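You operate a simulated robot arm through the tools that you are given. There is no shell and no other tool. Be economical: measure what you need, move in short steps, check, and stop when the job is done.

You are at the controls of a simulated robot arm. One attempt, no reset.

JOB
Fetch the white-ringed cup and stand it on top of the grey sleeve. Then take the blue-ringed cup and put it on top of the orange mix card. Then take the white cup from the top of the door bench and put it on the counter of the parts cabinet. Then switch the beacon switch on. Then shut the lower drawer. Then put the blue sign on the steel table away on the side table. Then fetch the red sleeve and set it on the top of the steel stand. Then open the grey lid on the green tank. Do these in the order given. Set down upright: white-ringed cup, blue-ringed cup, white cup, blue sign, red sleeve.

It is judged by the outcome, as a careful person would: the job done as asked, and still so three seconds after it is handed in. It fails if anything else is knocked over, pushed out of place, dropped, spilled or broken. A push-on lid holds only when it is set on centred and level and pressed home; a screw cap is set on level and turned clockwise until tight.

ROBOT AND FRAMES
A 7-joint arm with a two-finger parallel gripper on a trunk, on a base that drives. Base frame: it is fixed to the floor where the robot stands at the start and does not move with it; the origin is under the middle of the robot, x ahead of it, y to its left, z up; the surface under the hand at the start is at about z = 800. Lengths are in mm, angles in degrees, forces in N, time in s.
With the tool pointing down near the work surface it reaches from about 300 to 720 mm from the robot's upright axis, wherever it stands. Its first joint turns from -166.0 to 166.0 degrees. Places, roughly: beacon switch [1800, 6000, 1100]; blue sign [500, -500, 750]; blue-ringed cup (8x8x13 cm) [500, -100, 400]; counter of the parts cabinet (38x24 cm) [5100, 5600, 920]; grey lid on the green tank [-1900, 1000, 1000]; grey sleeve [500, -500, 250]; lower drawer [-900, 5300, 600]; orange mix card [500, 250, 250]; red sleeve [500, -500, 750]; side table [6300, -6900, 800]; top of the steel stand [2800, -900, 300]; white cup [2500, 5750, 1000]; white-ringed cup (8x8x13 cm) [500, 0, 400]. Payload 3.43 kg.
The TCP is the grasp point between the finger pads, 34 mm short of the fingertips. In the tool frame z runs along the fingers and y along their closing line. Largest opening 128 mm; finger width 24, thickness 12; the body of the gripper, 48 by 130 mm, starts 96 mm behind the TCP.
Orientation is that of the tool frame in the base frame, as [roll, pitch, yaw] about the fixed x, y, z axes, in that order (R = Rz(yaw) Ry(pitch) Rx(roll)). With the fingers straight down and closing along the base's y, the tool's x points along the base's -x, its y along +y and its z along -z.

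CONTROLS
- The arm moves only by the tool play_rows. Its argument "motion" is one flat list of numbers, 7 for each row, row after row: the shift along the tool's x, y, z in mm, then the turn, a rotation vector about the tool's x, y, z in degrees, then the finger opening in mm, from 0 to 128. In form: [dx, dy, dz, wx, wy, wz, gripper, dx, dy, dz, wx, wy, wz, gripper, ...]. A call has 1 to 20 rows; each row is the pose to reach, as a shift and turn from the pose commanded when the call began, along the tool's axes at that moment. Each row takes 0.2 s and may step no farther than 50 mm and 8.6 degrees from the row before; otherwise, or with a gripper value out of range, the whole call is refused. Where a pose cannot be reached the arm comes as near as it can. A force on the tool above 40 N (or 10 N above the force at the start of the call, whichever is more), or a blocked arm, ends the call early, and 0.2 s more pass. Each finger travels about 108 mm/s and halts on what it meets, pressing with about 22 N; the grip force reading is that of the motor and also rises with nothing between the fingers. The clock runs only during rows and for 0.2 s after the last one: add rows that repeat a pose to give the fingers time. The reply holds the time, the measured pose of the TCP, the force on the tool along the base axes, the opening and the grip force, in the units named above and with some noise, with the torque about the TCP (base axes, N m) and any sound that the robot's microphone picked up, and new pictures: "show" is both (left out), scene, wrist or none.
- Cameras (640 x 400 px; columns grow to the right, rows downward): "scene" is now at [-20.4, 102.9, 1400.3]; the picture's right is [-0.51, -0.86, 0.00], its down [-0.65, 0.38, -0.66] and it looks along [0.57, -0.33, -0.75] (base axes); focal length 292 px, centre (320, 200). "wrist" rides on the gripper at [76, -11, -160] in the tool frame; the picture's right is [0.15, 0.99, 0.00], its down [-0.88, 0.13, -0.46] and it looks along [-0.45, 0.07, 0.89] (tool axes); focal length 234 px, centre (320, 200). There is no depth. A picture from a camera that has moved, and an enlarged one, comes with that camera's place and axes in the base frame and with its lens.
- slide_trunk(by): slides the trunk up (or, below 0, down) by that many mm; the arm and the scene camera ride with it, the base frame stays. It gives what a move gives, with no picture.
- base_move(legs): drives the robot by 1 to 6 legs, each [ahead, left, turn to the left] in mm, mm and degrees, along the robot's own axes; the way and the turn of a leg run together, so that a leg with both is an arc; at most 1500 mm and 180 degrees a leg. The arm and the cameras ride along, it lands a little off, and it stops where it bumps. It gives what a move gives, and a new picture of the scene camera.
- aim_head(pan, tilt): turns the head with the scene camera to pan (to the left, within 86 degrees either way) and tilt (down, from -29 to 69), counted from straight ahead of the robot. It gives what a move gives, and a new picture of the scene camera.
- enlarge(camera, box): a new picture of the part [left, top, right, bottom] of that camera's present view, enlarged. The clock stands still meanwhile.
- hand_in(): hands the job in; it is judged then, once.

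Work in short steps. Places have to be worked out from the pictures, the camera data and where the tool is seen: move nearer, look again, correct. Check each grasp and each placing, and mend what went wrong. You have 196 turns and 260 pictures in all, those below and enlarged ones among them. Open the gripper and draw the arm clear of the work before you hand the job in, unless the task says otherwise; then end with one line.

The tools are called after "Request:" as a command line: name --argument value ..., lists and objects as JSON in quotes. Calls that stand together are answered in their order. play_rows: Moves the arm, as the interface text tells. Its arguments: {"type":"object","properties":{"motion":{"type":"array","items":{"type":"number"}},"show":{"type":"string","enum":["both","scene","wrist","none"]}},"required":["motion"]} The other tools are called the same way: slide_trunk (by) slides the trunk up or down; base_move (legs) drives the base; aim_head (pan, tilt) turns the head that bears the scene camera; enlarge (camera, box) takes an enlarged picture of a part of a camera's view; hand_in () hands the job in.

At the start:

```text
clock: 0.0
tool_pos: [399.8, -133.0, 1076.4]
tcp_rot: [179.9, 0.0, 179.9]
wrist_force: [0.4, 0.7, 0.8]
torque: [0.0, 0.01, 0.0]
width: 127.8
grip_force: 0.1
trunk travel left (down, up): [-125.0, 199.0]
robot x, y, heading: [-2.7, 0.9, 0.0]
head pan, tilt: [-30.6, 48.9]
```

scene: 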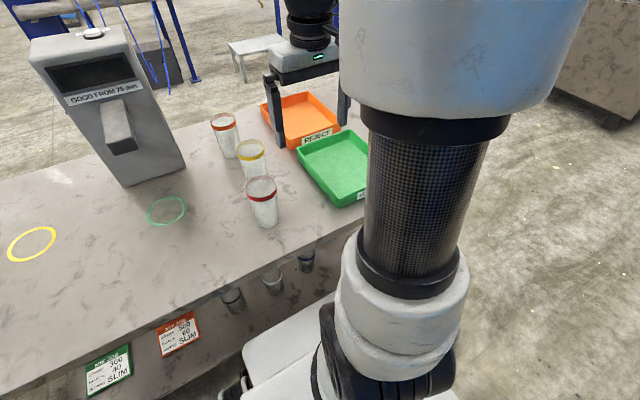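
wrist: 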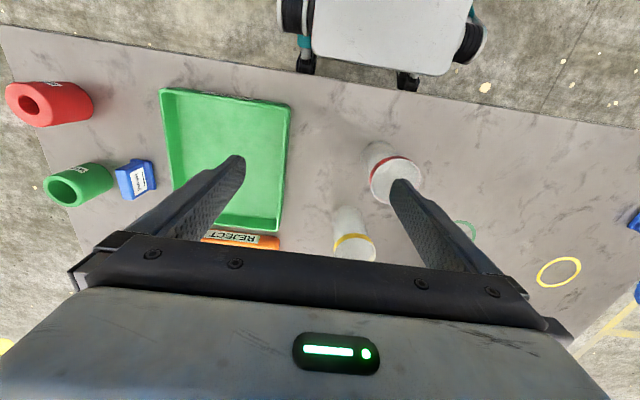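

I'll look around first: aim the head downward ahead to see the lower shelf of the table.

Request:
aim_head --pan 0 --tilt 60

Request:
aim_head --pan -60 --tilt 55

Request:
aim_head --pan 40 --tilt 50

```text
clock: 1.0
tool_pos: [402.5, -133.1, 1075.3]
tcp_rot: [179.9, -0.1, -180.0]
wrist_force: [-0.3, -0.7, -0.2]
torque: [0.0, -0.01, 0.04]
width: 127.9
grip_force: 0.0
trunk travel left (down, up): [-125.0, 199.0]
robot x, y, heading: [-3.0, 1.8, 0.1]
head pan, tilt: [0.0, 60.0]
camera scene: at [-20.8, 142.5, 1386.3], right [0.0, -1.0, 0.0], down [-0.87, 0.0, -0.5], along [0.5, 0.0, -0.87], focal length 292 px, centre (320, 200)
```

scene: 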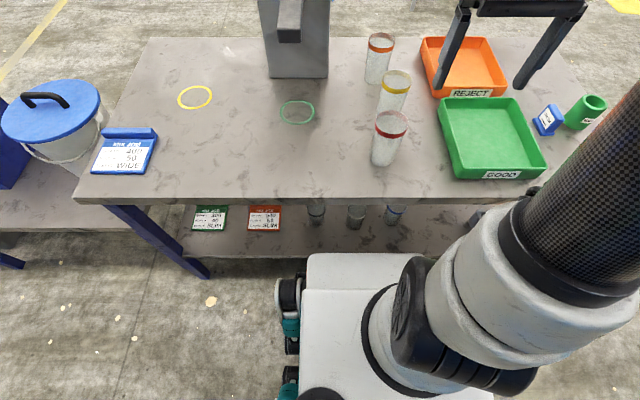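

```text
clock: 2.3
tool_pos: [401.0, -132.6, 1075.7]
tcp_rot: [-180.0, -0.1, -180.0]
wrist_force: [-0.8, 0.6, -0.1]
torque: [0.0, -0.02, -0.01]
width: 127.8
grip_force: 0.0
trunk travel left (down, up): [-125.0, 199.0]
robot x, y, heading: [-4.1, -1.0, 0.0]
head pan, tilt: [-60.0, 55.0]
camera scene: at [-51.4, 80.1, 1392.3], right [-0.87, -0.5, 0.0], down [-0.41, 0.71, -0.57], along [0.29, -0.5, -0.82], focal length 292 px, centre (320, 200)
```

scene: 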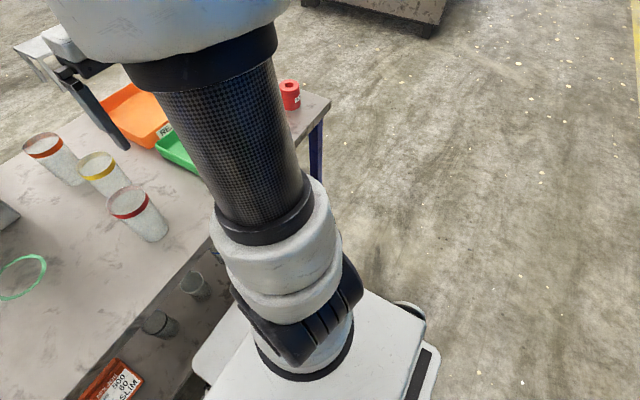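

```text
clock: 4.0
tool_pos: [401.7, -133.1, 1075.5]
tcp_rot: [179.9, 0.0, -180.0]
wrist_force: [-0.4, -0.2, 0.9]
torque: [-0.01, 0.0, 0.03]
width: 128.0
grip_force: 0.1
trunk travel left (down, up): [-125.0, 199.0]
robot x, y, heading: [-4.7, -1.6, -0.2]
head pan, tilt: [40.0, 50.0]
camera scene: at [-28.5, 192.0, 1398.8], right [0.64, -0.77, 0.0], down [-0.59, -0.49, -0.64], along [0.49, 0.41, -0.77], focal length 292 px, centre (320, 200)
```

scene: 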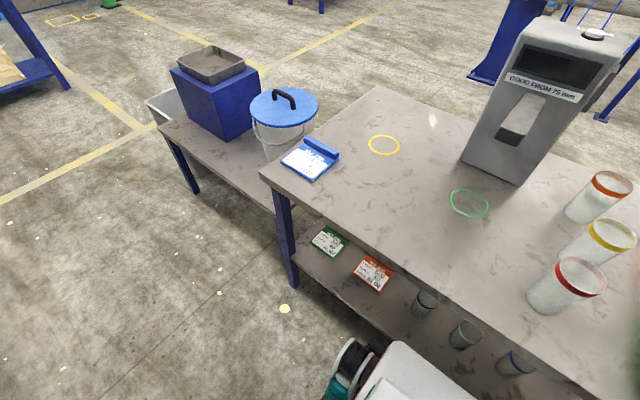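

The shelf under the table holds the cups and cards. I back off to see beneath the table top.

Request:
base_move --legs '[[-700, 0, 0]]'

Request:
aim_head --pan 0 --tilt 35

```text
clock: 7.9
tool_pos: [-299.2, -133.8, 1075.9]
tcp_rot: [-180.0, 0.1, 179.6]
wrist_force: [1.3, 1.3, -0.5]
torque: [-0.01, -0.02, 0.03]
width: 128.1
grip_force: 0.0
trunk travel left (down, up): [-125.0, 199.0]
robot x, y, heading: [-702.4, 4.8, -0.1]
head pan, tilt: [40.0, 50.0]
camera scene: at [-726.3, 193.9, 1398.8], right [0.64, -0.77, 0.0], down [-0.59, -0.49, -0.64], along [0.49, 0.41, -0.77], focal length 292 px, centre (320, 200)
```

scene: 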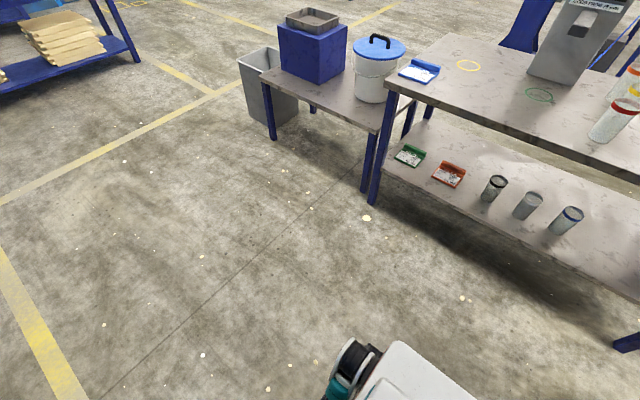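

```text
clock: 8.9
tool_pos: [-296.8, -133.7, 1074.9]
tcp_rot: [-179.9, 0.0, 179.7]
wrist_force: [0.0, 0.3, -0.4]
torque: [-0.04, 0.03, 0.0]
width: 127.9
grip_force: 0.0
trunk travel left (down, up): [-125.0, 199.0]
robot x, y, heading: [-699.9, 2.7, -0.4]
head pan, tilt: [0.0, 35.0]
camera scene: at [-697.5, 144.3, 1420.5], right [0.0, -1.0, 0.0], down [-0.57, 0.0, -0.82], along [0.82, 0.0, -0.57], focal length 292 px, centre (320, 200)
```

scene: 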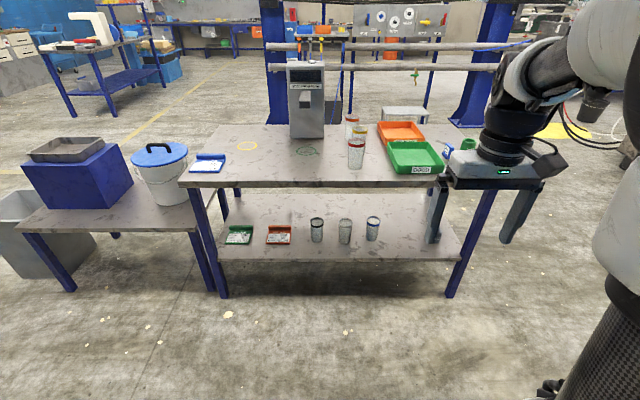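

Request:
enlarge --camera "scene" --box '[180, 110, 480, 300]'

Request:
aim_head --pan -45 --tilt 25

```text
2.11 times, centred on (330, 205) of scene
camera zoom: at [-697.5, 144.3, 1420.5], right [0.0, -1.0, 0.0], down [-0.57, 0.0, -0.82], along [0.82, 0.0, -0.57], focal length 614 px, centre (299, 190)
```

zoom: 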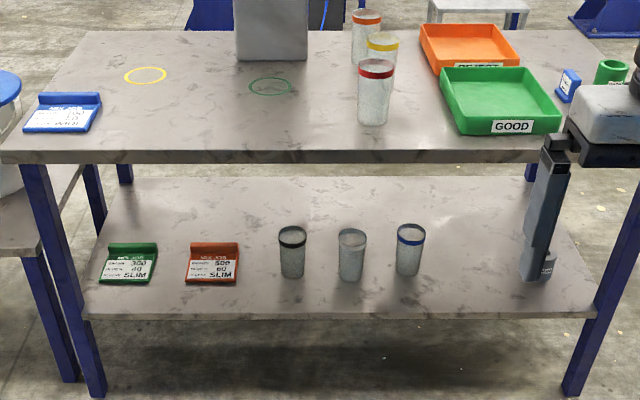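

```text
clock: 10.1
tool_pos: [-297.6, -133.8, 1074.5]
tcp_rot: [-180.0, 0.1, 179.7]
wrist_force: [0.6, 0.5, 0.2]
torque: [0.0, -0.03, 0.0]
width: 128.2
grip_force: 0.1
trunk travel left (down, up): [-125.0, 199.0]
robot x, y, heading: [-701.7, 0.3, -0.3]
head pan, tilt: [-45.0, 25.0]
camera scene: at [-720.7, 79.2, 1436.3], right [-0.71, -0.7, 0.0], down [-0.3, 0.3, -0.91], along [0.64, -0.64, -0.42], focal length 292 px, centre (320, 200)
```

scene: 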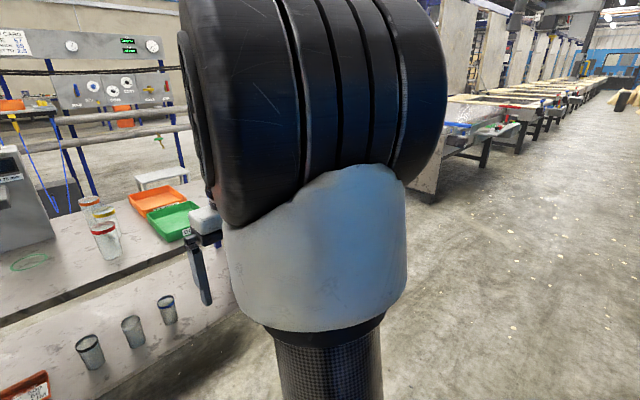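

The middle one looks white-ringed and the right one blue-ringed. I turn the hand toward horizontal (camera above), first yawing it by half a turn in free space.

Request:
play_rows --motion '[0, 0, 0, 0, 0, 8.5, 120, 0, 0, 0, 0, 0, 17, 120, 0, 0, 0, 0, 0, 25.5, 120, 0, 0, 0, 0, 0, 34, 120, 0, 0, 0, 0, 0, 42.5, 120, 0, 0, 0, 0, 0, 51, 120, 0, 0, 0, 0, 0, 59.5, 120, 0, 0, 0, 0, 0, 68, 120, 0, 0, 0, 0, 0, 76.5, 120, 0, 0, 0, 0, 0, 85, 120]' --show "none"

Request:
enlarge --camera "scene" --box '[0, 0, 640, 400]'

```text
clock: 12.2
tool_pos: [-297.5, -134.2, 1076.0]
tcp_rot: [179.9, 0.0, 94.5]
wrist_force: [-0.6, -0.7, -0.4]
torque: [0.0, 0.02, -0.01]
width: 119.8
grip_force: 0.0
trunk travel left (down, up): [-125.0, 199.0]
robot x, y, heading: [-698.0, 3.6, -0.4]
head pan, tilt: [-45.0, 25.0]
```

```text
1.00 times, centred on (320, 200) of scene (not enlarged: the box is as wide or as high as the picture)
camera zoom: at [-720.7, 79.2, 1436.3], right [-0.71, -0.7, 0.0], down [-0.3, 0.3, -0.91], along [0.64, -0.64, -0.42], focal length 292 px, centre (320, 200)
```

zoom: 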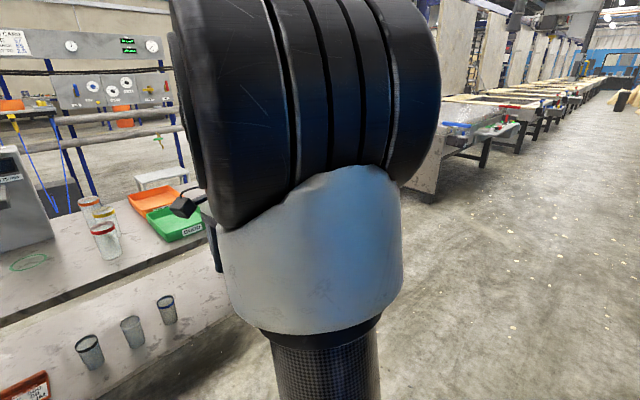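

Continuing the yaw works so far; I do the other half, then pitch to horizontal.

Request:
play_rows --motion '[0, 0, 0, 0, 0, 8.5, 120, 0, 0, 0, 0, 0, 17, 120, 0, 0, 0, 0, 0, 25.5, 120, 0, 0, 0, 0, 0, 34, 120, 0, 0, 0, 0, 0, 42.5, 120, 0, 0, 0, 0, 0, 51, 120, 0, 0, 0, 0, 0, 59.5, 120, 0, 0, 0, 0, 0, 68, 120, 0, 0, 0, 0, 0, 76.5, 120, 0, 0, 0, 0, 0, 85, 120, 0, 0, 0, 0, 0, 93.5, 120]' --show "none"

Request:
play_rows --motion '[0, 0, 0, 0, 8.5, 0, 120, 0, 0, 0, 0, 17, 0, 120, 0, 0, 0, 0, 25.5, 0, 120, 0, 0, 0, 0, 34, 0, 120, 0, 0, 0, 0, 42.5, 0, 120, 0, 0, 0, 0, 51, 0, 120, 0, 0, 0, 0, 59.5, 0, 120, 0, 0, 0, 0, 68, 0, 120, 0, 0, 0, 0, 76.5, 0, 120, 0, 0, 0, 0, 83, 0, 120, 0, 0, 0, 0, 90, 0, 120]' --show "both"

```text
clock: 14.7
tool_pos: [-297.3, -133.2, 1075.5]
tcp_rot: [180.0, 0.0, 1.1]
wrist_force: [-0.4, 0.2, 0.2]
torque: [-0.01, -0.01, 0.0]
width: 120.1
grip_force: 0.1
trunk travel left (down, up): [-125.0, 199.0]
robot x, y, heading: [-698.4, 2.3, -0.4]
head pan, tilt: [-45.0, 25.0]
```

```text
clock: 17.1
tool_pos: [-246.7, -195.6, 1080.7]
tcp_rot: [-105.3, -89.8, -73.5]
wrist_force: [-0.1, -0.5, 1.0]
torque: [0.02, -0.01, 0.0]
width: 120.1
grip_force: 0.0
out of reach, approached as far as the arm can: row 7, 8, 9, 10, 11
trunk travel left (down, up): [-125.0, 199.0]
robot x, y, heading: [-699.8, 0.5, -0.3]
head pan, tilt: [-45.0, 25.0]
camera scene: at [-720.7, 79.3, 1436.3], right [-0.71, -0.7, 0.0], down [-0.3, 0.3, -0.91], along [0.64, -0.64, -0.42], focal length 292 px, centre (320, 200)
camera wrist: at [-407.5, -187.4, 1158.2], right [0.02, -0.99, 0.14], down [-0.45, -0.14, -0.88], along [0.89, -0.05, -0.45], focal length 234 px, centre (320, 200)
```

scene: 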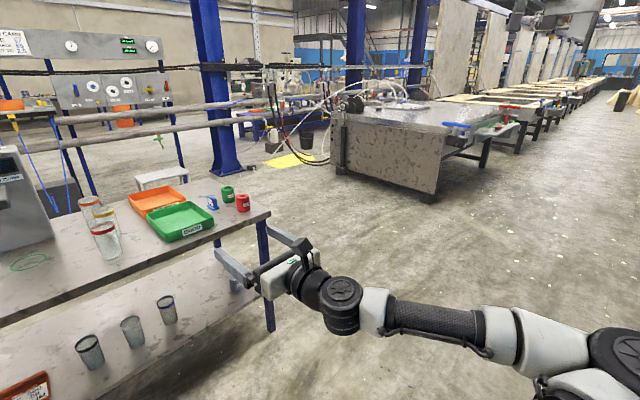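
wrist: 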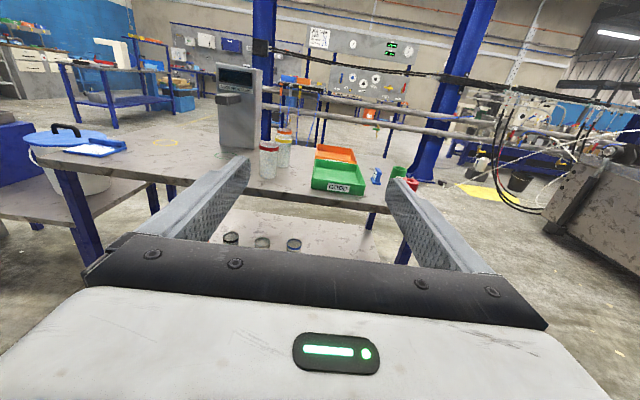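

The hand now points horizontally forward. I lower it by arm in free space, keeping clear of the table.

Request:
play_rows --motion '[-45, 0, 0, 0, 0, 0, 120, -90, 0, 0, 0, 0, 0, 120, -135, 0, 0, 0, 0, 0, 120, -180, 0, 0, 0, 0, 0, 120, -225, 0, 0, 0, 0, 0, 120, -270, 0, 0, 0, 0, 0, 120, -315, 0, 0, 0, 0, 0, 120, -360, 0, 0, 0, 0, 0, 120, -405, 0, 0, 0, 0, 0, 120, -450, 0, 0, 0, 0, 0, 120]' --show "both"

```text
clock: 19.2
tool_pos: [-226.2, -220.1, 790.3]
tcp_rot: [-179.7, -90.0, 0.8]
wrist_force: [0.4, -0.2, -0.1]
torque: [0.01, -0.02, -0.02]
width: 120.0
grip_force: 0.2
out of reach, approached as far as the arm can: row 7, 8, 9, 10
trunk travel left (down, up): [-125.0, 199.0]
robot x, y, heading: [-697.0, 3.9, -0.2]
head pan, tilt: [-45.0, 25.0]
camera scene: at [-720.8, 79.2, 1436.3], right [-0.71, -0.7, 0.0], down [-0.3, 0.3, -0.91], along [0.64, -0.64, -0.42], focal length 292 px, centre (320, 200)
camera wrist: at [-385.4, -211.7, 868.1], right [0.02, -0.99, 0.15], down [-0.45, -0.14, -0.88], along [0.89, -0.05, -0.45], focal length 234 px, centre (320, 200)
```

scene: 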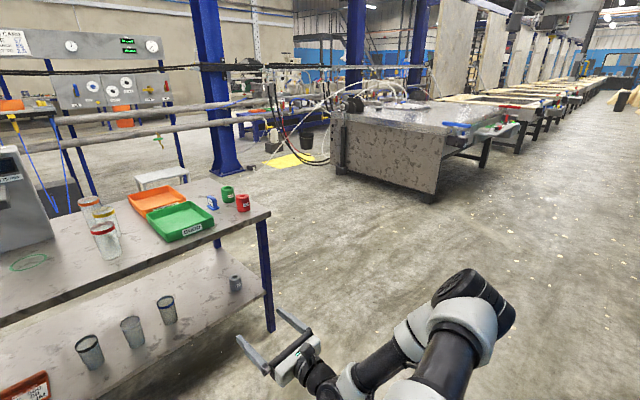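
wrist: 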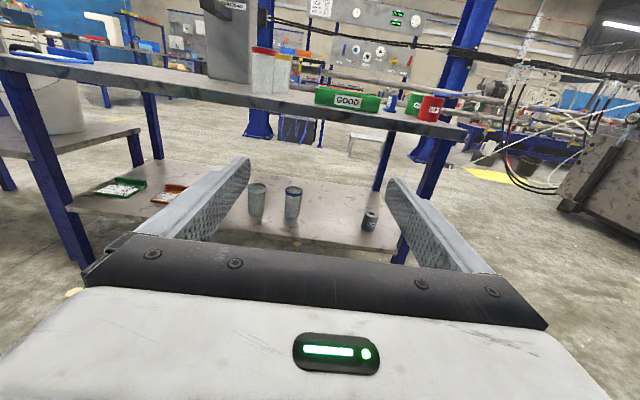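

It stopped at z=790; I lower the trunk and try moving further out and down.

Request:
slide_trunk --by -125

Request:
play_rows --motion '[0, 0, 40, 0, 0, 0, 120, 0, 0, 80, 0, 0, 0, 120, 0, 0, 120, 0, 0, 0, 120, -40, 0, 120, 0, 0, 0, 120, -80, 0, 120, 0, 0, 0, 120, -120, 0, 120, 0, 0, 0, 120, -160, 0, 120, 0, 0, 0, 120, -200, 0, 120, 0, 0, 0, 120]' --show "scene"

```text
clock: 20.8
tool_pos: [-225.2, -221.4, 667.3]
tcp_rot: [-179.8, -89.8, 1.0]
wrist_force: [0.1, -0.4, 0.0]
torque: [0.03, 0.01, -0.02]
width: 120.1
grip_force: 0.0
trunk travel left (down, up): [0.0, 324.0]
robot x, y, heading: [-702.3, -1.6, -0.5]
head pan, tilt: [-45.0, 25.0]
```

```text
clock: 22.6
tool_pos: [-104.9, -218.5, 649.8]
tcp_rot: [-179.9, -89.8, 1.1]
wrist_force: [-0.1, 1.1, 0.2]
torque: [-0.01, 0.0, -0.01]
width: 120.0
grip_force: 0.1
out of reach, approached as far as the arm can: row 4, 5, 6, 7, 8
trunk travel left (down, up): [0.0, 324.0]
robot x, y, heading: [-696.2, 3.2, -0.3]
head pan, tilt: [-45.0, 25.0]
camera scene: at [-720.7, 79.2, 1311.3], right [-0.71, -0.7, 0.0], down [-0.3, 0.3, -0.91], along [0.64, -0.64, -0.42], focal length 292 px, centre (320, 200)
```

scene: 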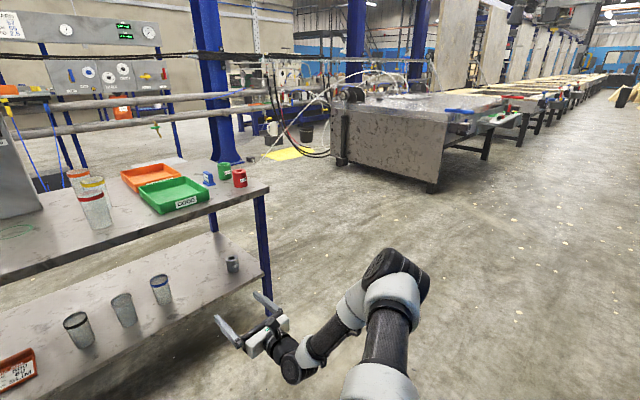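

Joint limits block the fully horizontal pose low down. I tilt the tool 35° downward and try going lower.

Request:
play_rows --motion '[0, 0, 0, 0, -8.5, 0, 120, 0, 0, 0, 0, -17, 0, 120, 0, 0, 0, 0, -25.5, 0, 120, 0, 0, 0, 0, -35, 0, 120, -40, 0, 0, 0, -35, 0, 120, -80, 0, 0, 0, -35, 0, 120, -120, 0, 0, 0, -35, 0, 120, -160, 0, 0, 0, -35, 0, 120, -200, 0, 0, 0, -35, 0, 120]' --show "scene"

```text
refused: row 4 steps farther than a row can; nothing moved
```

Row 4's step was too large; I split it.

Request:
play_rows --motion '[0, 0, 0, 0, -8.5, 0, 120, 0, 0, 0, 0, -17, 0, 120, 0, 0, 0, 0, -25.5, 0, 120, 0, 0, 0, 0, -30, 0, 120, 0, 0, 0, 0, -35, 0, 120, -40, 0, 0, 0, -35, 0, 120, -80, 0, 0, 0, -35, 0, 120, -120, 0, 0, 0, -35, 0, 120, -160, 0, 0, 0, -35, 0, 120, -200, 0, 0, 0, -35, 0, 120]' --show "scene"

```text
clock: 24.8
tool_pos: [-109.3, -218.8, 506.9]
tcp_rot: [179.9, -54.7, 1.3]
wrist_force: [0.1, 0.1, 1.1]
torque: [0.03, -0.01, 0.0]
width: 120.0
grip_force: 0.0
out of reach, approached as far as the arm can: row 9, 10
trunk travel left (down, up): [0.0, 324.0]
robot x, y, heading: [-701.6, 3.9, -0.1]
head pan, tilt: [-45.0, 25.0]
camera scene: at [-720.7, 79.2, 1311.3], right [-0.71, -0.7, 0.0], down [-0.3, 0.3, -0.91], along [0.64, -0.64, -0.42], focal length 292 px, centre (320, 200)
```

scene: 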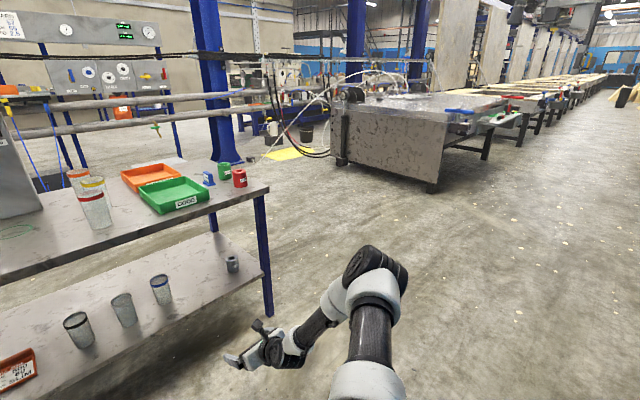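

I test whether reaching further out permits lower positions.

Request:
play_rows --motion '[0, 0, 40, 0, 0, 0, 120, 0, 0, 80, 0, 0, 0, 120, 0, 0, 120, 0, 0, 0, 120, 0, 0, 160, 0, 0, 0, 120, 0, 0, 200, 0, 0, 0, 120]' --show "scene"

```text
clock: 26.0
tool_pos: [-19.6, -197.9, 520.9]
tcp_rot: [180.0, -54.8, 1.1]
wrist_force: [-0.4, 0.7, 0.2]
torque: [0.03, -0.02, 0.02]
width: 119.9
grip_force: 0.1
out of reach, approached as far as the arm can: row 1, 2, 3, 4, 5
trunk travel left (down, up): [0.0, 324.0]
robot x, y, heading: [-697.1, -0.5, 0.1]
head pan, tilt: [-45.0, 25.0]
camera scene: at [-720.8, 79.1, 1311.3], right [-0.71, -0.7, 0.0], down [-0.3, 0.3, -0.91], along [0.64, -0.64, -0.42], focal length 292 px, centre (320, 200)
```

scene: 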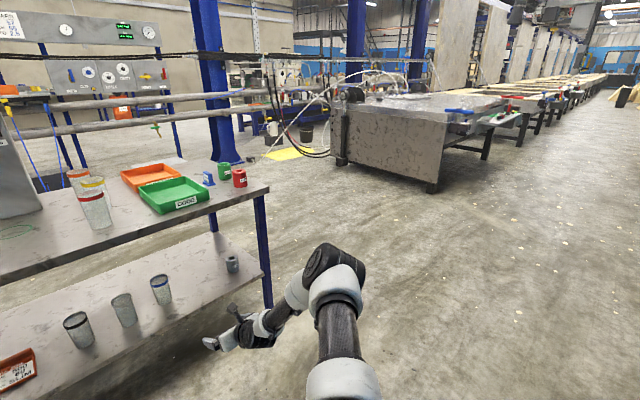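

The wrist seems to have a floor near z≈655, so I tilt to 55° and pull the hand in to about 400 mm ahead at z≈450.

Request:
play_rows --motion '[-27, 0, -23, 0, -2.5, 0, 120, -54, 0, -46, 0, -5, 0, 120, -81, 0, -70, 0, -7.5, 0, 120, -108, 0, -93, 0, -10, 0, 120, -135, 0, -116, 0, -12.5, 0, 120, -163, 0, -140, 0, -15, 0, 120, -190, 0, -163, 0, -17.5, 0, 120, -217, 0, -186, 0, -20, 0, 120, -217, 0, -186, 0, -20, 0, 120]' --show "wrist"

Request:
aim_head --pan 0 --tilt 35

```text
clock: 28.0
tool_pos: [-297.0, -202.1, 457.2]
tcp_rot: [-180.0, -34.7, 1.2]
wrist_force: [0.7, -0.6, 0.5]
torque: [-0.01, -0.04, 0.01]
width: 120.3
grip_force: 0.0
out of reach, approached as far as the arm can: row 8, 9
trunk travel left (down, up): [0.0, 324.0]
robot x, y, heading: [-699.8, 4.6, -0.3]
head pan, tilt: [-45.0, 25.0]
camera wrist: at [-326.3, -189.6, 632.5], right [0.14, -0.99, 0.08], down [-0.98, -0.15, -0.13], along [0.14, -0.06, -0.99], focal length 234 px, centre (320, 200)
```

wrist: 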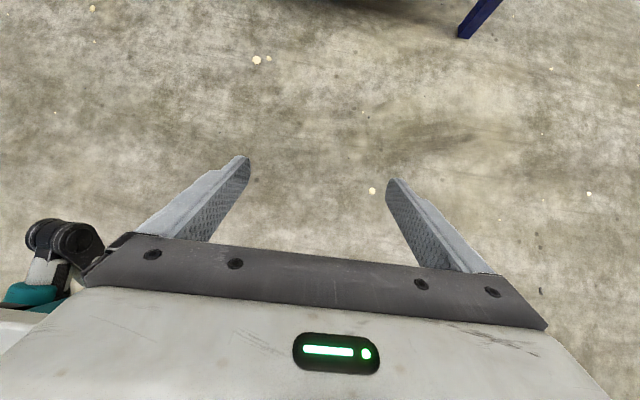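

```text
clock: 29.1
tool_pos: [-297.1, -201.9, 457.1]
tcp_rot: [180.0, -34.7, 1.2]
wrist_force: [-0.5, 0.1, 0.0]
torque: [0.02, 0.04, -0.02]
width: 120.1
grip_force: 0.0
trunk travel left (down, up): [0.0, 324.0]
robot x, y, heading: [-697.4, 1.1, 0.0]
head pan, tilt: [0.0, 35.0]
camera scene: at [-697.5, 144.2, 1295.6], right [-0.01, -1.0, 0.0], down [-0.57, 0.0, -0.82], along [0.82, 0.0, -0.57], focal length 292 px, centre (320, 200)
```

scene: 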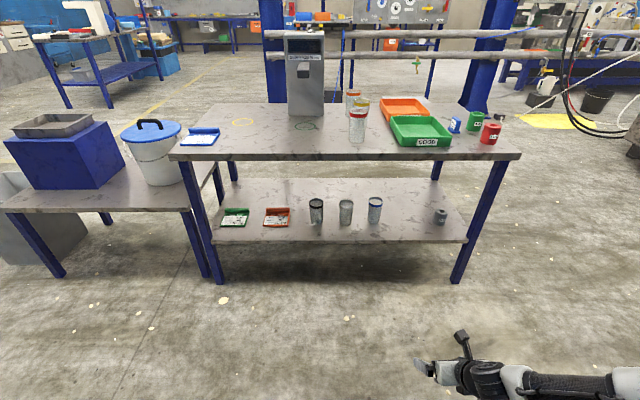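

A clear view of the shelf. I enlarge to triangulate.

Request:
enlarge --camera "scene" --box '[200, 160, 480, 290]'

```text
2.29 times, centred on (340, 225) of scene
camera zoom: at [-697.5, 144.2, 1295.6], right [-0.01, -1.0, 0.0], down [-0.57, 0.0, -0.82], along [0.82, 0.0, -0.57], focal length 667 px, centre (274, 143)
```

zoom: 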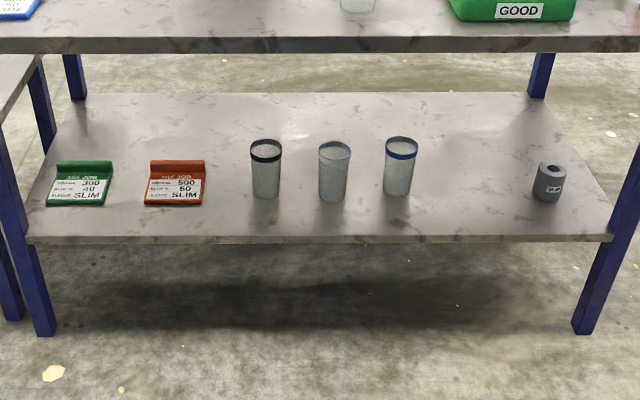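

White-ringed cup ≈(460,15), blue ≈(475,-132), sleeve ≈(455,-470), rims at z≈470. I drive so the hand is in front of the white-ringed cup.

Request:
base_move --legs '[[0, 216, 0], [560, 0, 0]]'

Request:
enlarge --camera "wrist" --box '[0, 0, 640, 400]'

```text
clock: 34.6
tool_pos: [268.3, 9.5, 456.6]
tcp_rot: [-180.0, -34.7, 1.0]
wrist_force: [-0.2, 0.7, 0.0]
torque: [-0.02, 0.01, -0.03]
width: 119.9
grip_force: 0.0
trunk travel left (down, up): [0.0, 324.0]
robot x, y, heading: [-135.1, 211.9, -0.7]
head pan, tilt: [0.0, 35.0]
camera scene: at [-131.5, 356.0, 1295.6], right [-0.01, -1.0, 0.0], down [-0.57, 0.0, -0.82], along [0.82, -0.01, -0.57], focal length 292 px, centre (320, 200)
```

scene: 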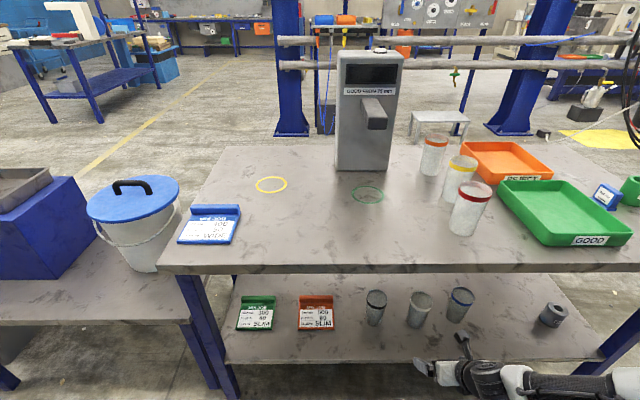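

```text
1.00 times, centred on (320, 200) of wrist (not enlarged: the box is as wide or as high as the picture)
camera zoom: at [239.3, 21.2, 632.5], right [0.14, -0.99, 0.08], down [-0.98, -0.15, -0.13], along [0.14, -0.06, -0.99], focal length 234 px, centre (320, 200)
```

zoom: 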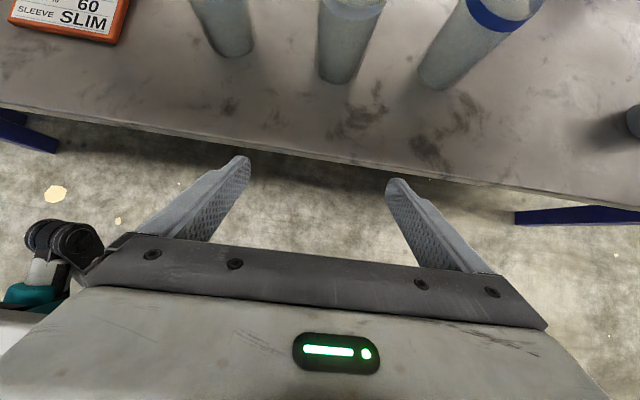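

The cup stands nearly straight ahead at ≈(462,4). I move forward 130 mm, shifting slightly right.

Request:
play_rows --motion '[27, 2, 18, 0, 0, 0, 124, 53, 4, 37, 0, 0, 0, 124, 80, 6, 55, 0, 0, 0, 124, 107, 8, 74, 0, 0, 0, 124, 107, 8, 74, 0, 0, 0, 124]' --show "both"

```text
clock: 35.8
tool_pos: [399.2, 3.2, 457.8]
tcp_rot: [-179.9, -34.7, 1.2]
wrist_force: [0.3, 0.2, -0.6]
torque: [0.0, -0.01, 0.02]
width: 124.1
grip_force: 0.0
trunk travel left (down, up): [0.0, 324.0]
robot x, y, heading: [-134.6, 210.1, -0.3]
head pan, tilt: [0.0, 35.0]
camera scene: at [-131.5, 356.0, 1295.6], right [-0.01, -1.0, 0.0], down [-0.57, 0.0, -0.82], along [0.82, -0.01, -0.57], focal length 292 px, centre (320, 200)
camera wrist: at [370.1, 15.2, 632.8], right [0.14, -0.99, 0.08], down [-0.98, -0.15, -0.13], along [0.14, -0.06, -0.99], focal length 234 px, centre (320, 200)
```

scene: 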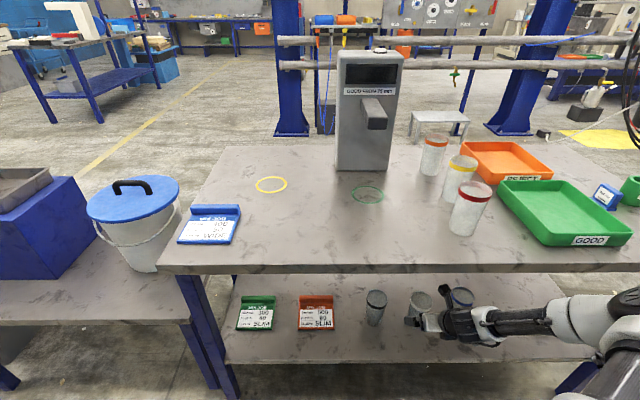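
wrist: 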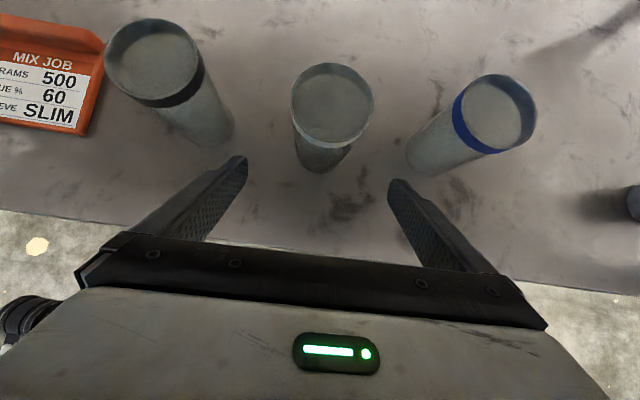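

The white-ringed cup's axis is at ≈(466,7). I advance 66 mm, then close on it.

Request:
play_rows --motion '[18, -1, 13, 0, 0, 0, 124, 36, -2, 26, 0, 0, 0, 124, 51, -3, 42, 0, 0, 0, 124, 51, -3, 42, 0, 0, 0, 124, 51, -3, 42, 0, 0, 0, 80, 51, -3, 42, 0, 0, 0, 40, 51, -3, 42, 0, 0, 0, 40, 51, -3, 42, 0, 0, 0, 40]' --show "both"

```text
clock: 37.6
tool_pos: [463.7, 8.1, 454.0]
tcp_rot: [180.0, -34.7, 1.1]
wrist_force: [-0.9, -0.2, -0.4]
torque: [0.04, -0.01, -0.02]
width: 69.0
grip_force: 21.8
trunk travel left (down, up): [0.0, 324.0]
robot x, y, heading: [-132.0, 211.8, -0.2]
head pan, tilt: [0.0, 35.0]
camera scene: at [-131.5, 356.0, 1295.6], right [-0.01, -1.0, 0.0], down [-0.57, 0.0, -0.82], along [0.82, -0.01, -0.57], focal length 292 px, centre (320, 200)
camera wrist: at [434.9, 20.1, 629.0], right [0.14, -0.99, 0.08], down [-0.98, -0.15, -0.13], along [0.14, -0.06, -0.99], focal length 234 px, centre (320, 200)
```

scene: 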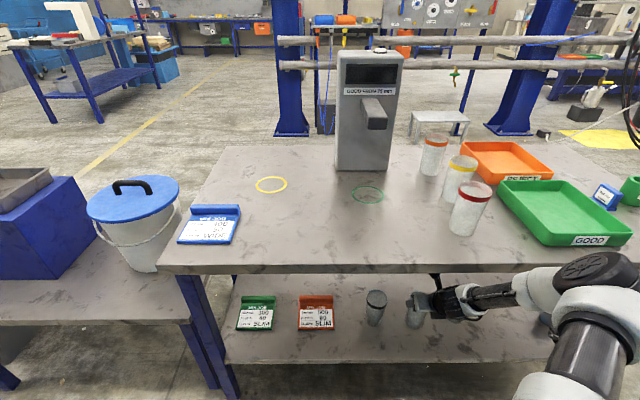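
wrist: 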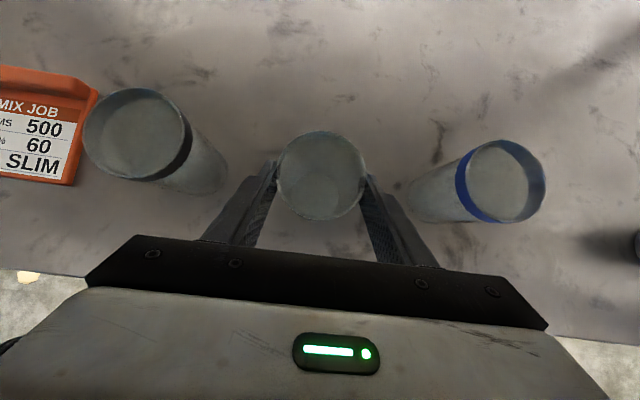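

Grasp holds (69 mm). I lift 40 mm and draw back out from under the table.

Request:
play_rows --motion '[11, 0, -16, 0, 0, 0, 40, 23, 0, -33, 0, 0, 0, 40, -4, 0, -52, 0, 0, 0, 40, -31, 0, -71, 0, 0, 0, 40, -59, 0, -90, 0, 0, 0, 40, -86, 0, -109, 0, 0, 0, 40, -114, 0, -128, 0, 0, 0, 40, -142, 0, -147, 0, 0, 0, 40]' --show "wrist"

```text
clock: 39.4
tool_pos: [263.2, 5.2, 491.4]
tcp_rot: [-179.9, -34.8, 1.1]
wrist_force: [0.4, -0.5, -0.9]
torque: [-0.01, -0.02, -0.04]
width: 69.3
grip_force: 22.4
trunk travel left (down, up): [0.0, 324.0]
robot x, y, heading: [-135.4, 216.3, -0.4]
head pan, tilt: [0.0, 35.0]
camera wrist: at [234.3, 16.5, 666.4], right [0.14, -0.99, 0.08], down [-0.98, -0.15, -0.13], along [0.14, -0.06, -0.99], focal length 234 px, centre (320, 200)
```

wrist: 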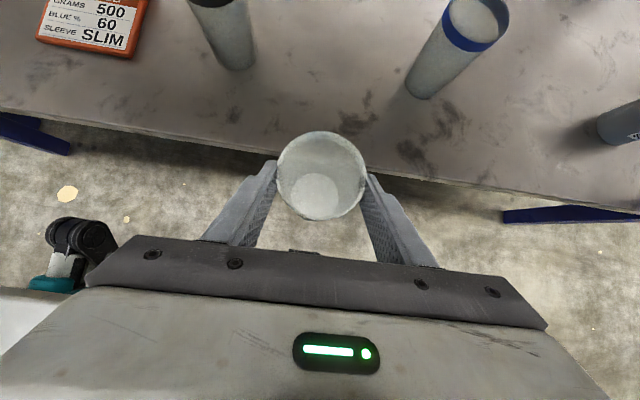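

The cup is held and empty. I raise it and strafe right to face the grey sleeve.

Request:
play_rows --motion '[16, 0, -22, 0, 0, 0, 40, 32, 0, -45, 0, 0, 0, 40]' --show "none"

Request:
base_move --legs '[[0, -475, 0]]'

Request:
enlarge --camera "wrist" --box '[0, 0, 640, 400]'

```text
clock: 40.0
tool_pos: [265.5, 5.5, 546.0]
tcp_rot: [180.0, -34.7, 1.2]
wrist_force: [-0.9, 0.3, -0.9]
torque: [-0.01, 0.05, 0.03]
width: 68.8
grip_force: 21.7
trunk travel left (down, up): [0.0, 324.0]
robot x, y, heading: [-131.0, 215.3, -0.5]
head pan, tilt: [0.0, 35.0]
```

```text
clock: 45.1
tool_pos: [258.9, -474.3, 546.4]
tcp_rot: [180.0, -34.8, 0.7]
wrist_force: [-0.7, 0.1, -0.7]
torque: [-0.01, 0.04, 0.01]
width: 68.7
grip_force: 22.0
trunk travel left (down, up): [0.0, 324.0]
robot x, y, heading: [-137.2, -262.7, -0.8]
head pan, tilt: [0.0, 35.0]
camera scene: at [-135.6, -119.1, 1295.6], right [-0.02, -1.0, 0.0], down [-0.57, 0.01, -0.82], along [0.82, -0.01, -0.57], focal length 292 px, centre (320, 200)
```

scene: 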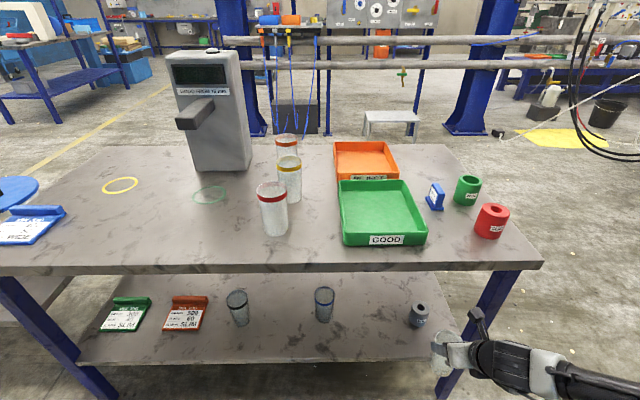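

```text
1.00 times, centred on (320, 200) of wrist (not enlarged: the box is as wide or as high as the picture)
camera zoom: at [228.7, -461.1, 721.8], right [0.13, -0.99, 0.08], down [-0.98, -0.14, -0.13], along [0.14, -0.06, -0.99], focal length 234 px, centre (320, 200)
```

zoom: 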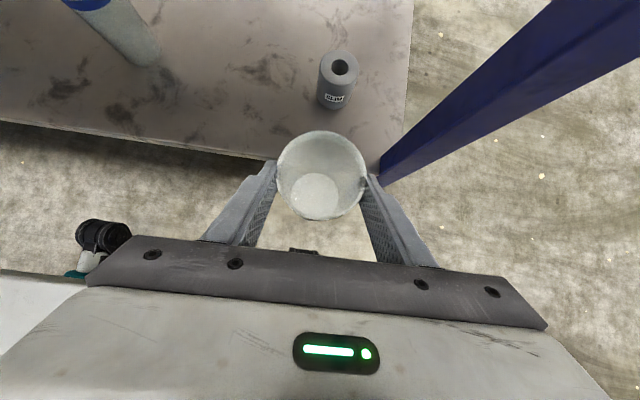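

The table leg's inner face is at y≈-547, too near for a straight approach. I yaw the hand 30° to the right (body away from the leg) and shift it left by 90 mm.

Request:
play_rows --motion '[5, -18, 3.4, -3.4, 0, 4.9, 40, 10, -36, 6.8, -6.8, 0, 9.9, 40, 15, -54, 10.2, -10.3, 0, 14.8, 40, 20, -72, 13.6, -13.7, 0, 19.8, 40, 25, -90, 17, -17.1, 0, 24.7, 40, 25, -90, 17, -17.1, 0, 24.7, 40]' --show "wrist"

```text
clock: 46.5
tool_pos: [286.9, -383.2, 548.1]
tcp_rot: [-179.9, -34.6, -29.5]
wrist_force: [1.4, 1.2, -0.9]
torque: [-0.03, 0.01, 0.01]
width: 68.6
grip_force: 22.1
trunk travel left (down, up): [0.0, 324.0]
robot x, y, heading: [-140.6, -262.0, -0.7]
head pan, tilt: [0.0, 35.0]
camera wrist: at [267.3, -357.4, 721.8], right [-0.38, -0.92, 0.08], down [-0.92, 0.37, -0.13], along [0.09, -0.12, -0.99], focal length 234 px, centre (320, 200)
```

wrist: 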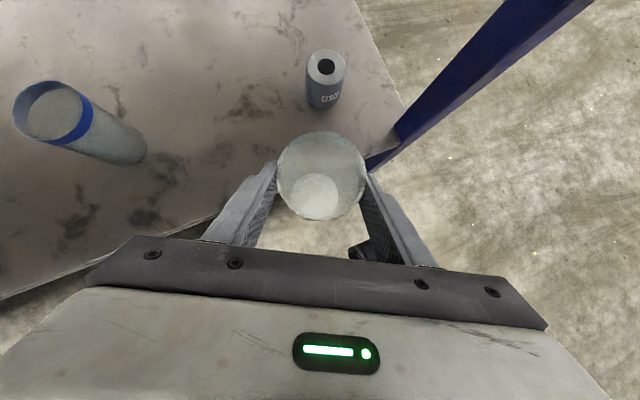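

Sleeve axis ≈(465,-478). I advance 130 mm along the hand's direction, raising 8 mm.

Request:
play_rows --motion '[4.6, 0, -6.6, 0, 0, 0, 40, 40, -2, 18, 0, 0, 0, 40, 76, -4, 43, 0, 0, 0, 40, 111, -5, 67, 0, 0, 0, 40, 111, -5, 67, 0, 0, 0, 40]' --show "both"

```text
clock: 47.7
tool_pos: [402.9, -442.6, 553.7]
tcp_rot: [-180.0, -34.7, -29.4]
wrist_force: [0.7, -0.4, -1.4]
torque: [-0.04, 0.03, 0.02]
width: 68.5
grip_force: 22.5
trunk travel left (down, up): [0.0, 324.0]
robot x, y, heading: [-140.1, -262.0, -0.7]
head pan, tilt: [0.0, 35.0]
camera scene: at [-135.6, -119.1, 1295.6], right [-0.02, -1.0, 0.0], down [-0.57, 0.01, -0.82], along [0.82, -0.01, -0.57], focal length 292 px, centre (320, 200)
camera wrist: at [383.7, -417.6, 729.7], right [-0.38, -0.92, 0.08], down [-0.92, 0.37, -0.13], along [0.09, -0.12, -0.99], focal length 234 px, centre (320, 200)
```

scene: 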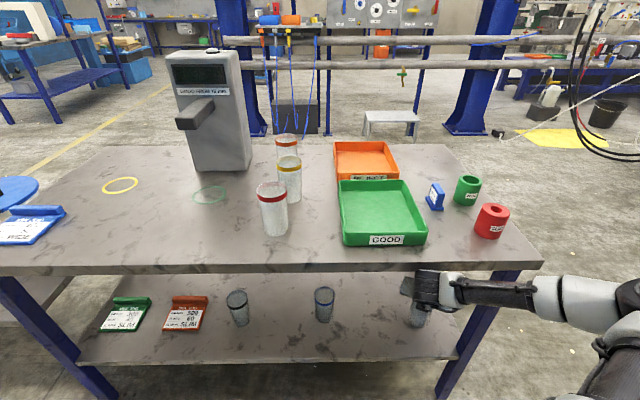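
wrist: 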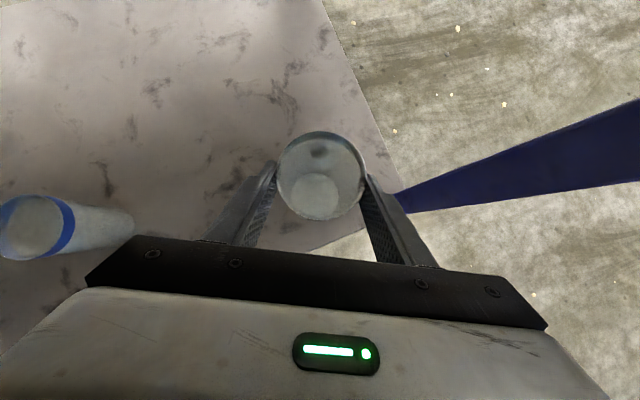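

The sleeve's hole shows through the cup; target ≈(468,-478). I advance 73 mm.

Request:
play_rows --motion '[20, 0, 14, 0, 0, 0, 40, 40, 0, 28, 0, 0, 0, 40, 60, 0, 41.5, 0, 0, 0, 40, 60, 0, 41.5, 0, 0, 0, 40]' --show "both"

Request:
enlarge --camera "scene" --box '[360, 250, 500, 340]'

Request:
enlarge --camera "wrist" --box '[220, 100, 420, 240]'

```text
clock: 48.6
tool_pos: [398.2, -415.4, 525.5]
tcp_rot: [-179.0, -28.0, -23.3]
wrist_force: [0.6, 0.2, -0.6]
torque: [0.04, 0.02, -0.03]
width: 68.5
grip_force: 21.7
trunk travel left (down, up): [0.0, 324.0]
robot x, y, heading: [-140.6, -264.0, -1.3]
head pan, tilt: [0.0, 35.0]
stopped in row 4: the arm was blocked; the commanded pose is now the measured one
camera scene: at [-140.2, -120.3, 1294.9], right [-0.02, -1.0, 0.0], down [-0.57, 0.01, -0.82], along [0.82, -0.02, -0.57], focal length 292 px, centre (320, 200)
camera wrist: at [393.4, -403.7, 703.5], right [-0.27, -0.96, 0.05], down [-0.96, 0.27, -0.01], along [0.0, -0.05, -1.0], focal length 234 px, centre (320, 200)
```

scene: 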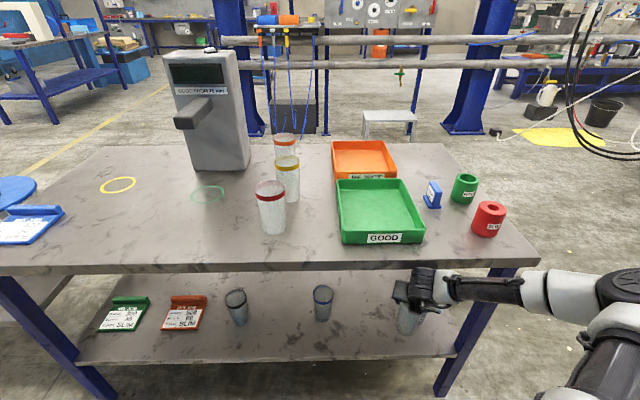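
wrist: 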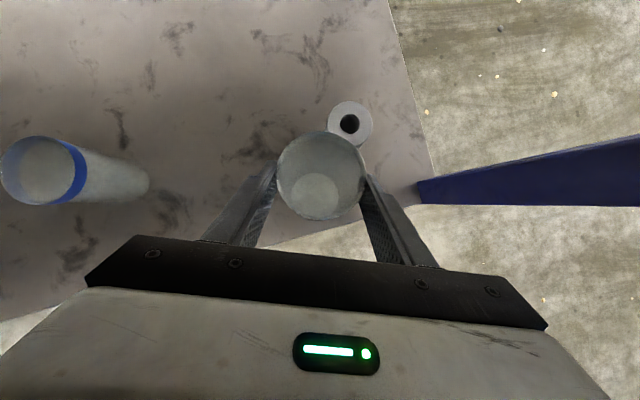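

```text
4.44 times, centred on (430, 295) of scene
camera zoom: at [-140.2, -120.3, 1294.9], right [-0.02, -1.0, 0.0], down [-0.57, 0.01, -0.82], along [0.82, -0.02, -0.57], focal length 1296 px, centre (-169, -222)
```

zoom: 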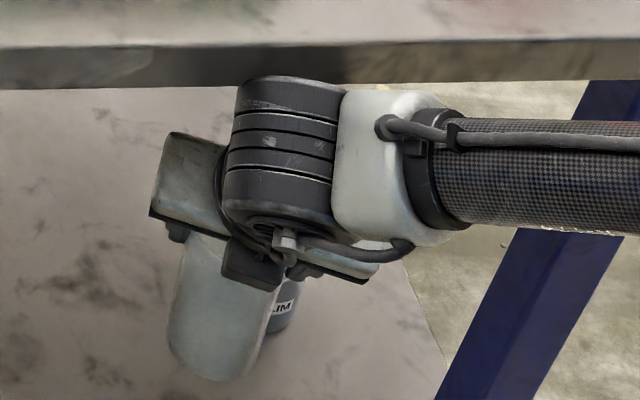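

```text
2.86 times, centred on (320, 170) of wrist
camera zoom: at [393.4, -403.7, 703.5], right [-0.27, -0.96, 0.05], down [-0.96, 0.27, -0.01], along [0.0, -0.05, -1.0], focal length 669 px, centre (320, 286)
```

zoom: 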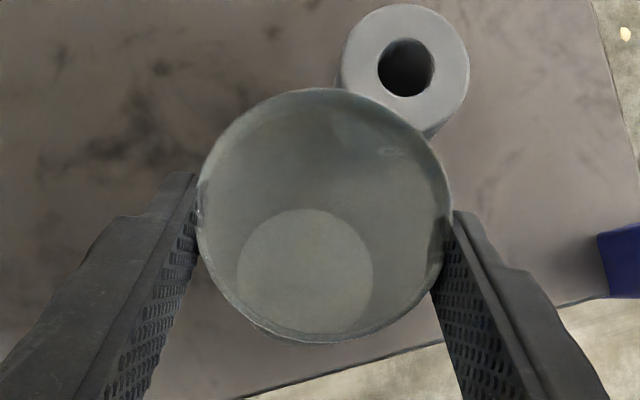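

The wrist joint touched the table's front edge: at this steep tilt the wrist sits too high. I back out; then I'll set the cup on the tabletop and regrasp it with a flatter tilt.

Request:
play_rows --motion '[-31, 0, -16, 0, 0, 0, 40, -62, 0, -33, 0, 0, 0, 40, -93, 0, -49, 0, 0, 0, 40, -124, 0, -66, 0, 0, 0, 40, -155, 0, -82, 0, 0, 0, 40, -186, 0, -98, 0, 0, 0, 40]' --show "both"

```text
clock: 50.0
tool_pos: [207.7, -333.9, 528.9]
tcp_rot: [-178.7, -28.6, -23.4]
wrist_force: [0.0, -0.6, 0.0]
torque: [0.02, 0.0, 0.02]
width: 68.1
grip_force: 21.8
trunk travel left (down, up): [0.0, 324.0]
robot x, y, heading: [-145.0, -262.2, -1.1]
head pan, tilt: [0.0, 35.0]
camera scene: at [-139.5, -120.0, 1295.6], right [-0.02, -1.0, 0.0], down [-0.57, 0.01, -0.82], along [0.82, -0.02, -0.57], focal length 292 px, centre (320, 200)
camera wrist: at [201.9, -320.6, 705.8], right [-0.27, -0.96, 0.05], down [-0.96, 0.26, -0.02], along [0.01, -0.05, -1.0], focal length 234 px, centre (320, 200)
```

scene: 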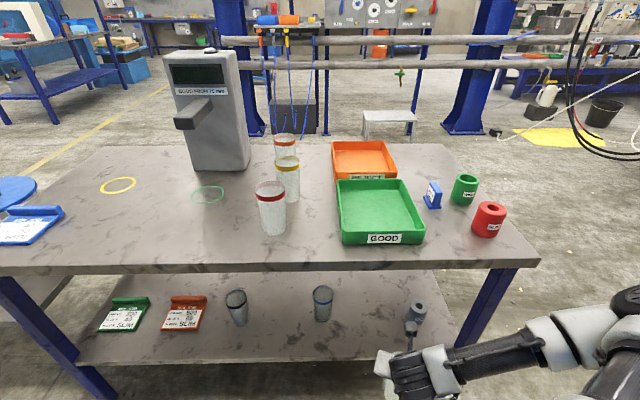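
wrist: 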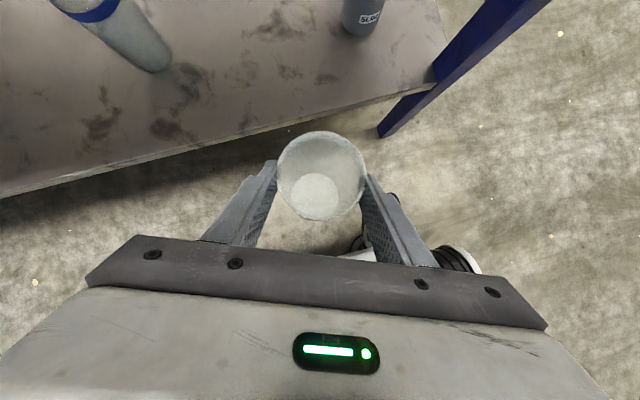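

Nothing was disturbed. I straighten the hand (yaw 0, tilt back to 55°) so the cup is upright again, and raise the trunk.

Request:
play_rows --motion '[0, 0, 0, 2.5, 1.5, -5.1, 40, 0, 0, 0, 5, 3, -10.2, 40, 0, 0, 0, 7.5, 4.6, -15.3, 40, 0, 0, 0, 9.9, 6.1, -20.5, 40, 0, 0, 0, 9.9, 6.1, -20.5, 40]' --show "none"

Request:
slide_trunk --by 320

Request:
base_move --legs '[[0, 530, 1]]'

```text
clock: 51.2
tool_pos: [207.9, -333.1, 527.5]
tcp_rot: [178.4, -34.7, 0.8]
wrist_force: [-1.1, 0.7, -0.1]
torque: [-0.01, 0.0, 0.02]
width: 68.2
grip_force: 22.2
trunk travel left (down, up): [0.0, 324.0]
robot x, y, heading: [-144.8, -265.3, -1.2]
head pan, tilt: [0.0, 35.0]
```

```text
clock: 54.3
tool_pos: [209.0, -333.5, 848.1]
tcp_rot: [178.5, -34.6, 0.7]
wrist_force: [0.4, 0.0, -0.3]
torque: [-0.01, 0.0, -0.02]
width: 68.3
grip_force: 21.9
trunk travel left (down, up): [-320.0, 4.0]
robot x, y, heading: [-141.3, -263.6, -1.0]
head pan, tilt: [0.0, 35.0]
```

```text
clock: 59.9
tool_pos: [216.1, 198.4, 849.3]
tcp_rot: [178.5, -34.6, 1.5]
wrist_force: [0.6, -1.8, -0.3]
torque: [-0.02, -0.02, 0.01]
width: 67.8
grip_force: 22.4
trunk travel left (down, up): [-320.0, 4.0]
robot x, y, heading: [-134.3, 268.0, -0.3]
head pan, tilt: [0.0, 35.0]
camera scene: at [-134.1, 407.7, 1615.6], right [-0.01, -1.0, 0.0], down [-0.57, 0.0, -0.82], along [0.82, -0.01, -0.57], focal length 292 px, centre (320, 200)
```

scene: 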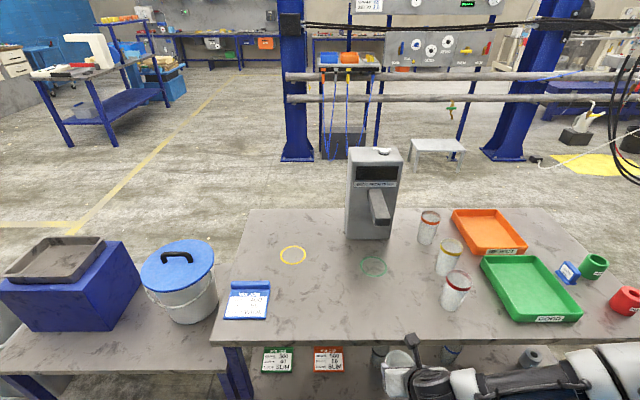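

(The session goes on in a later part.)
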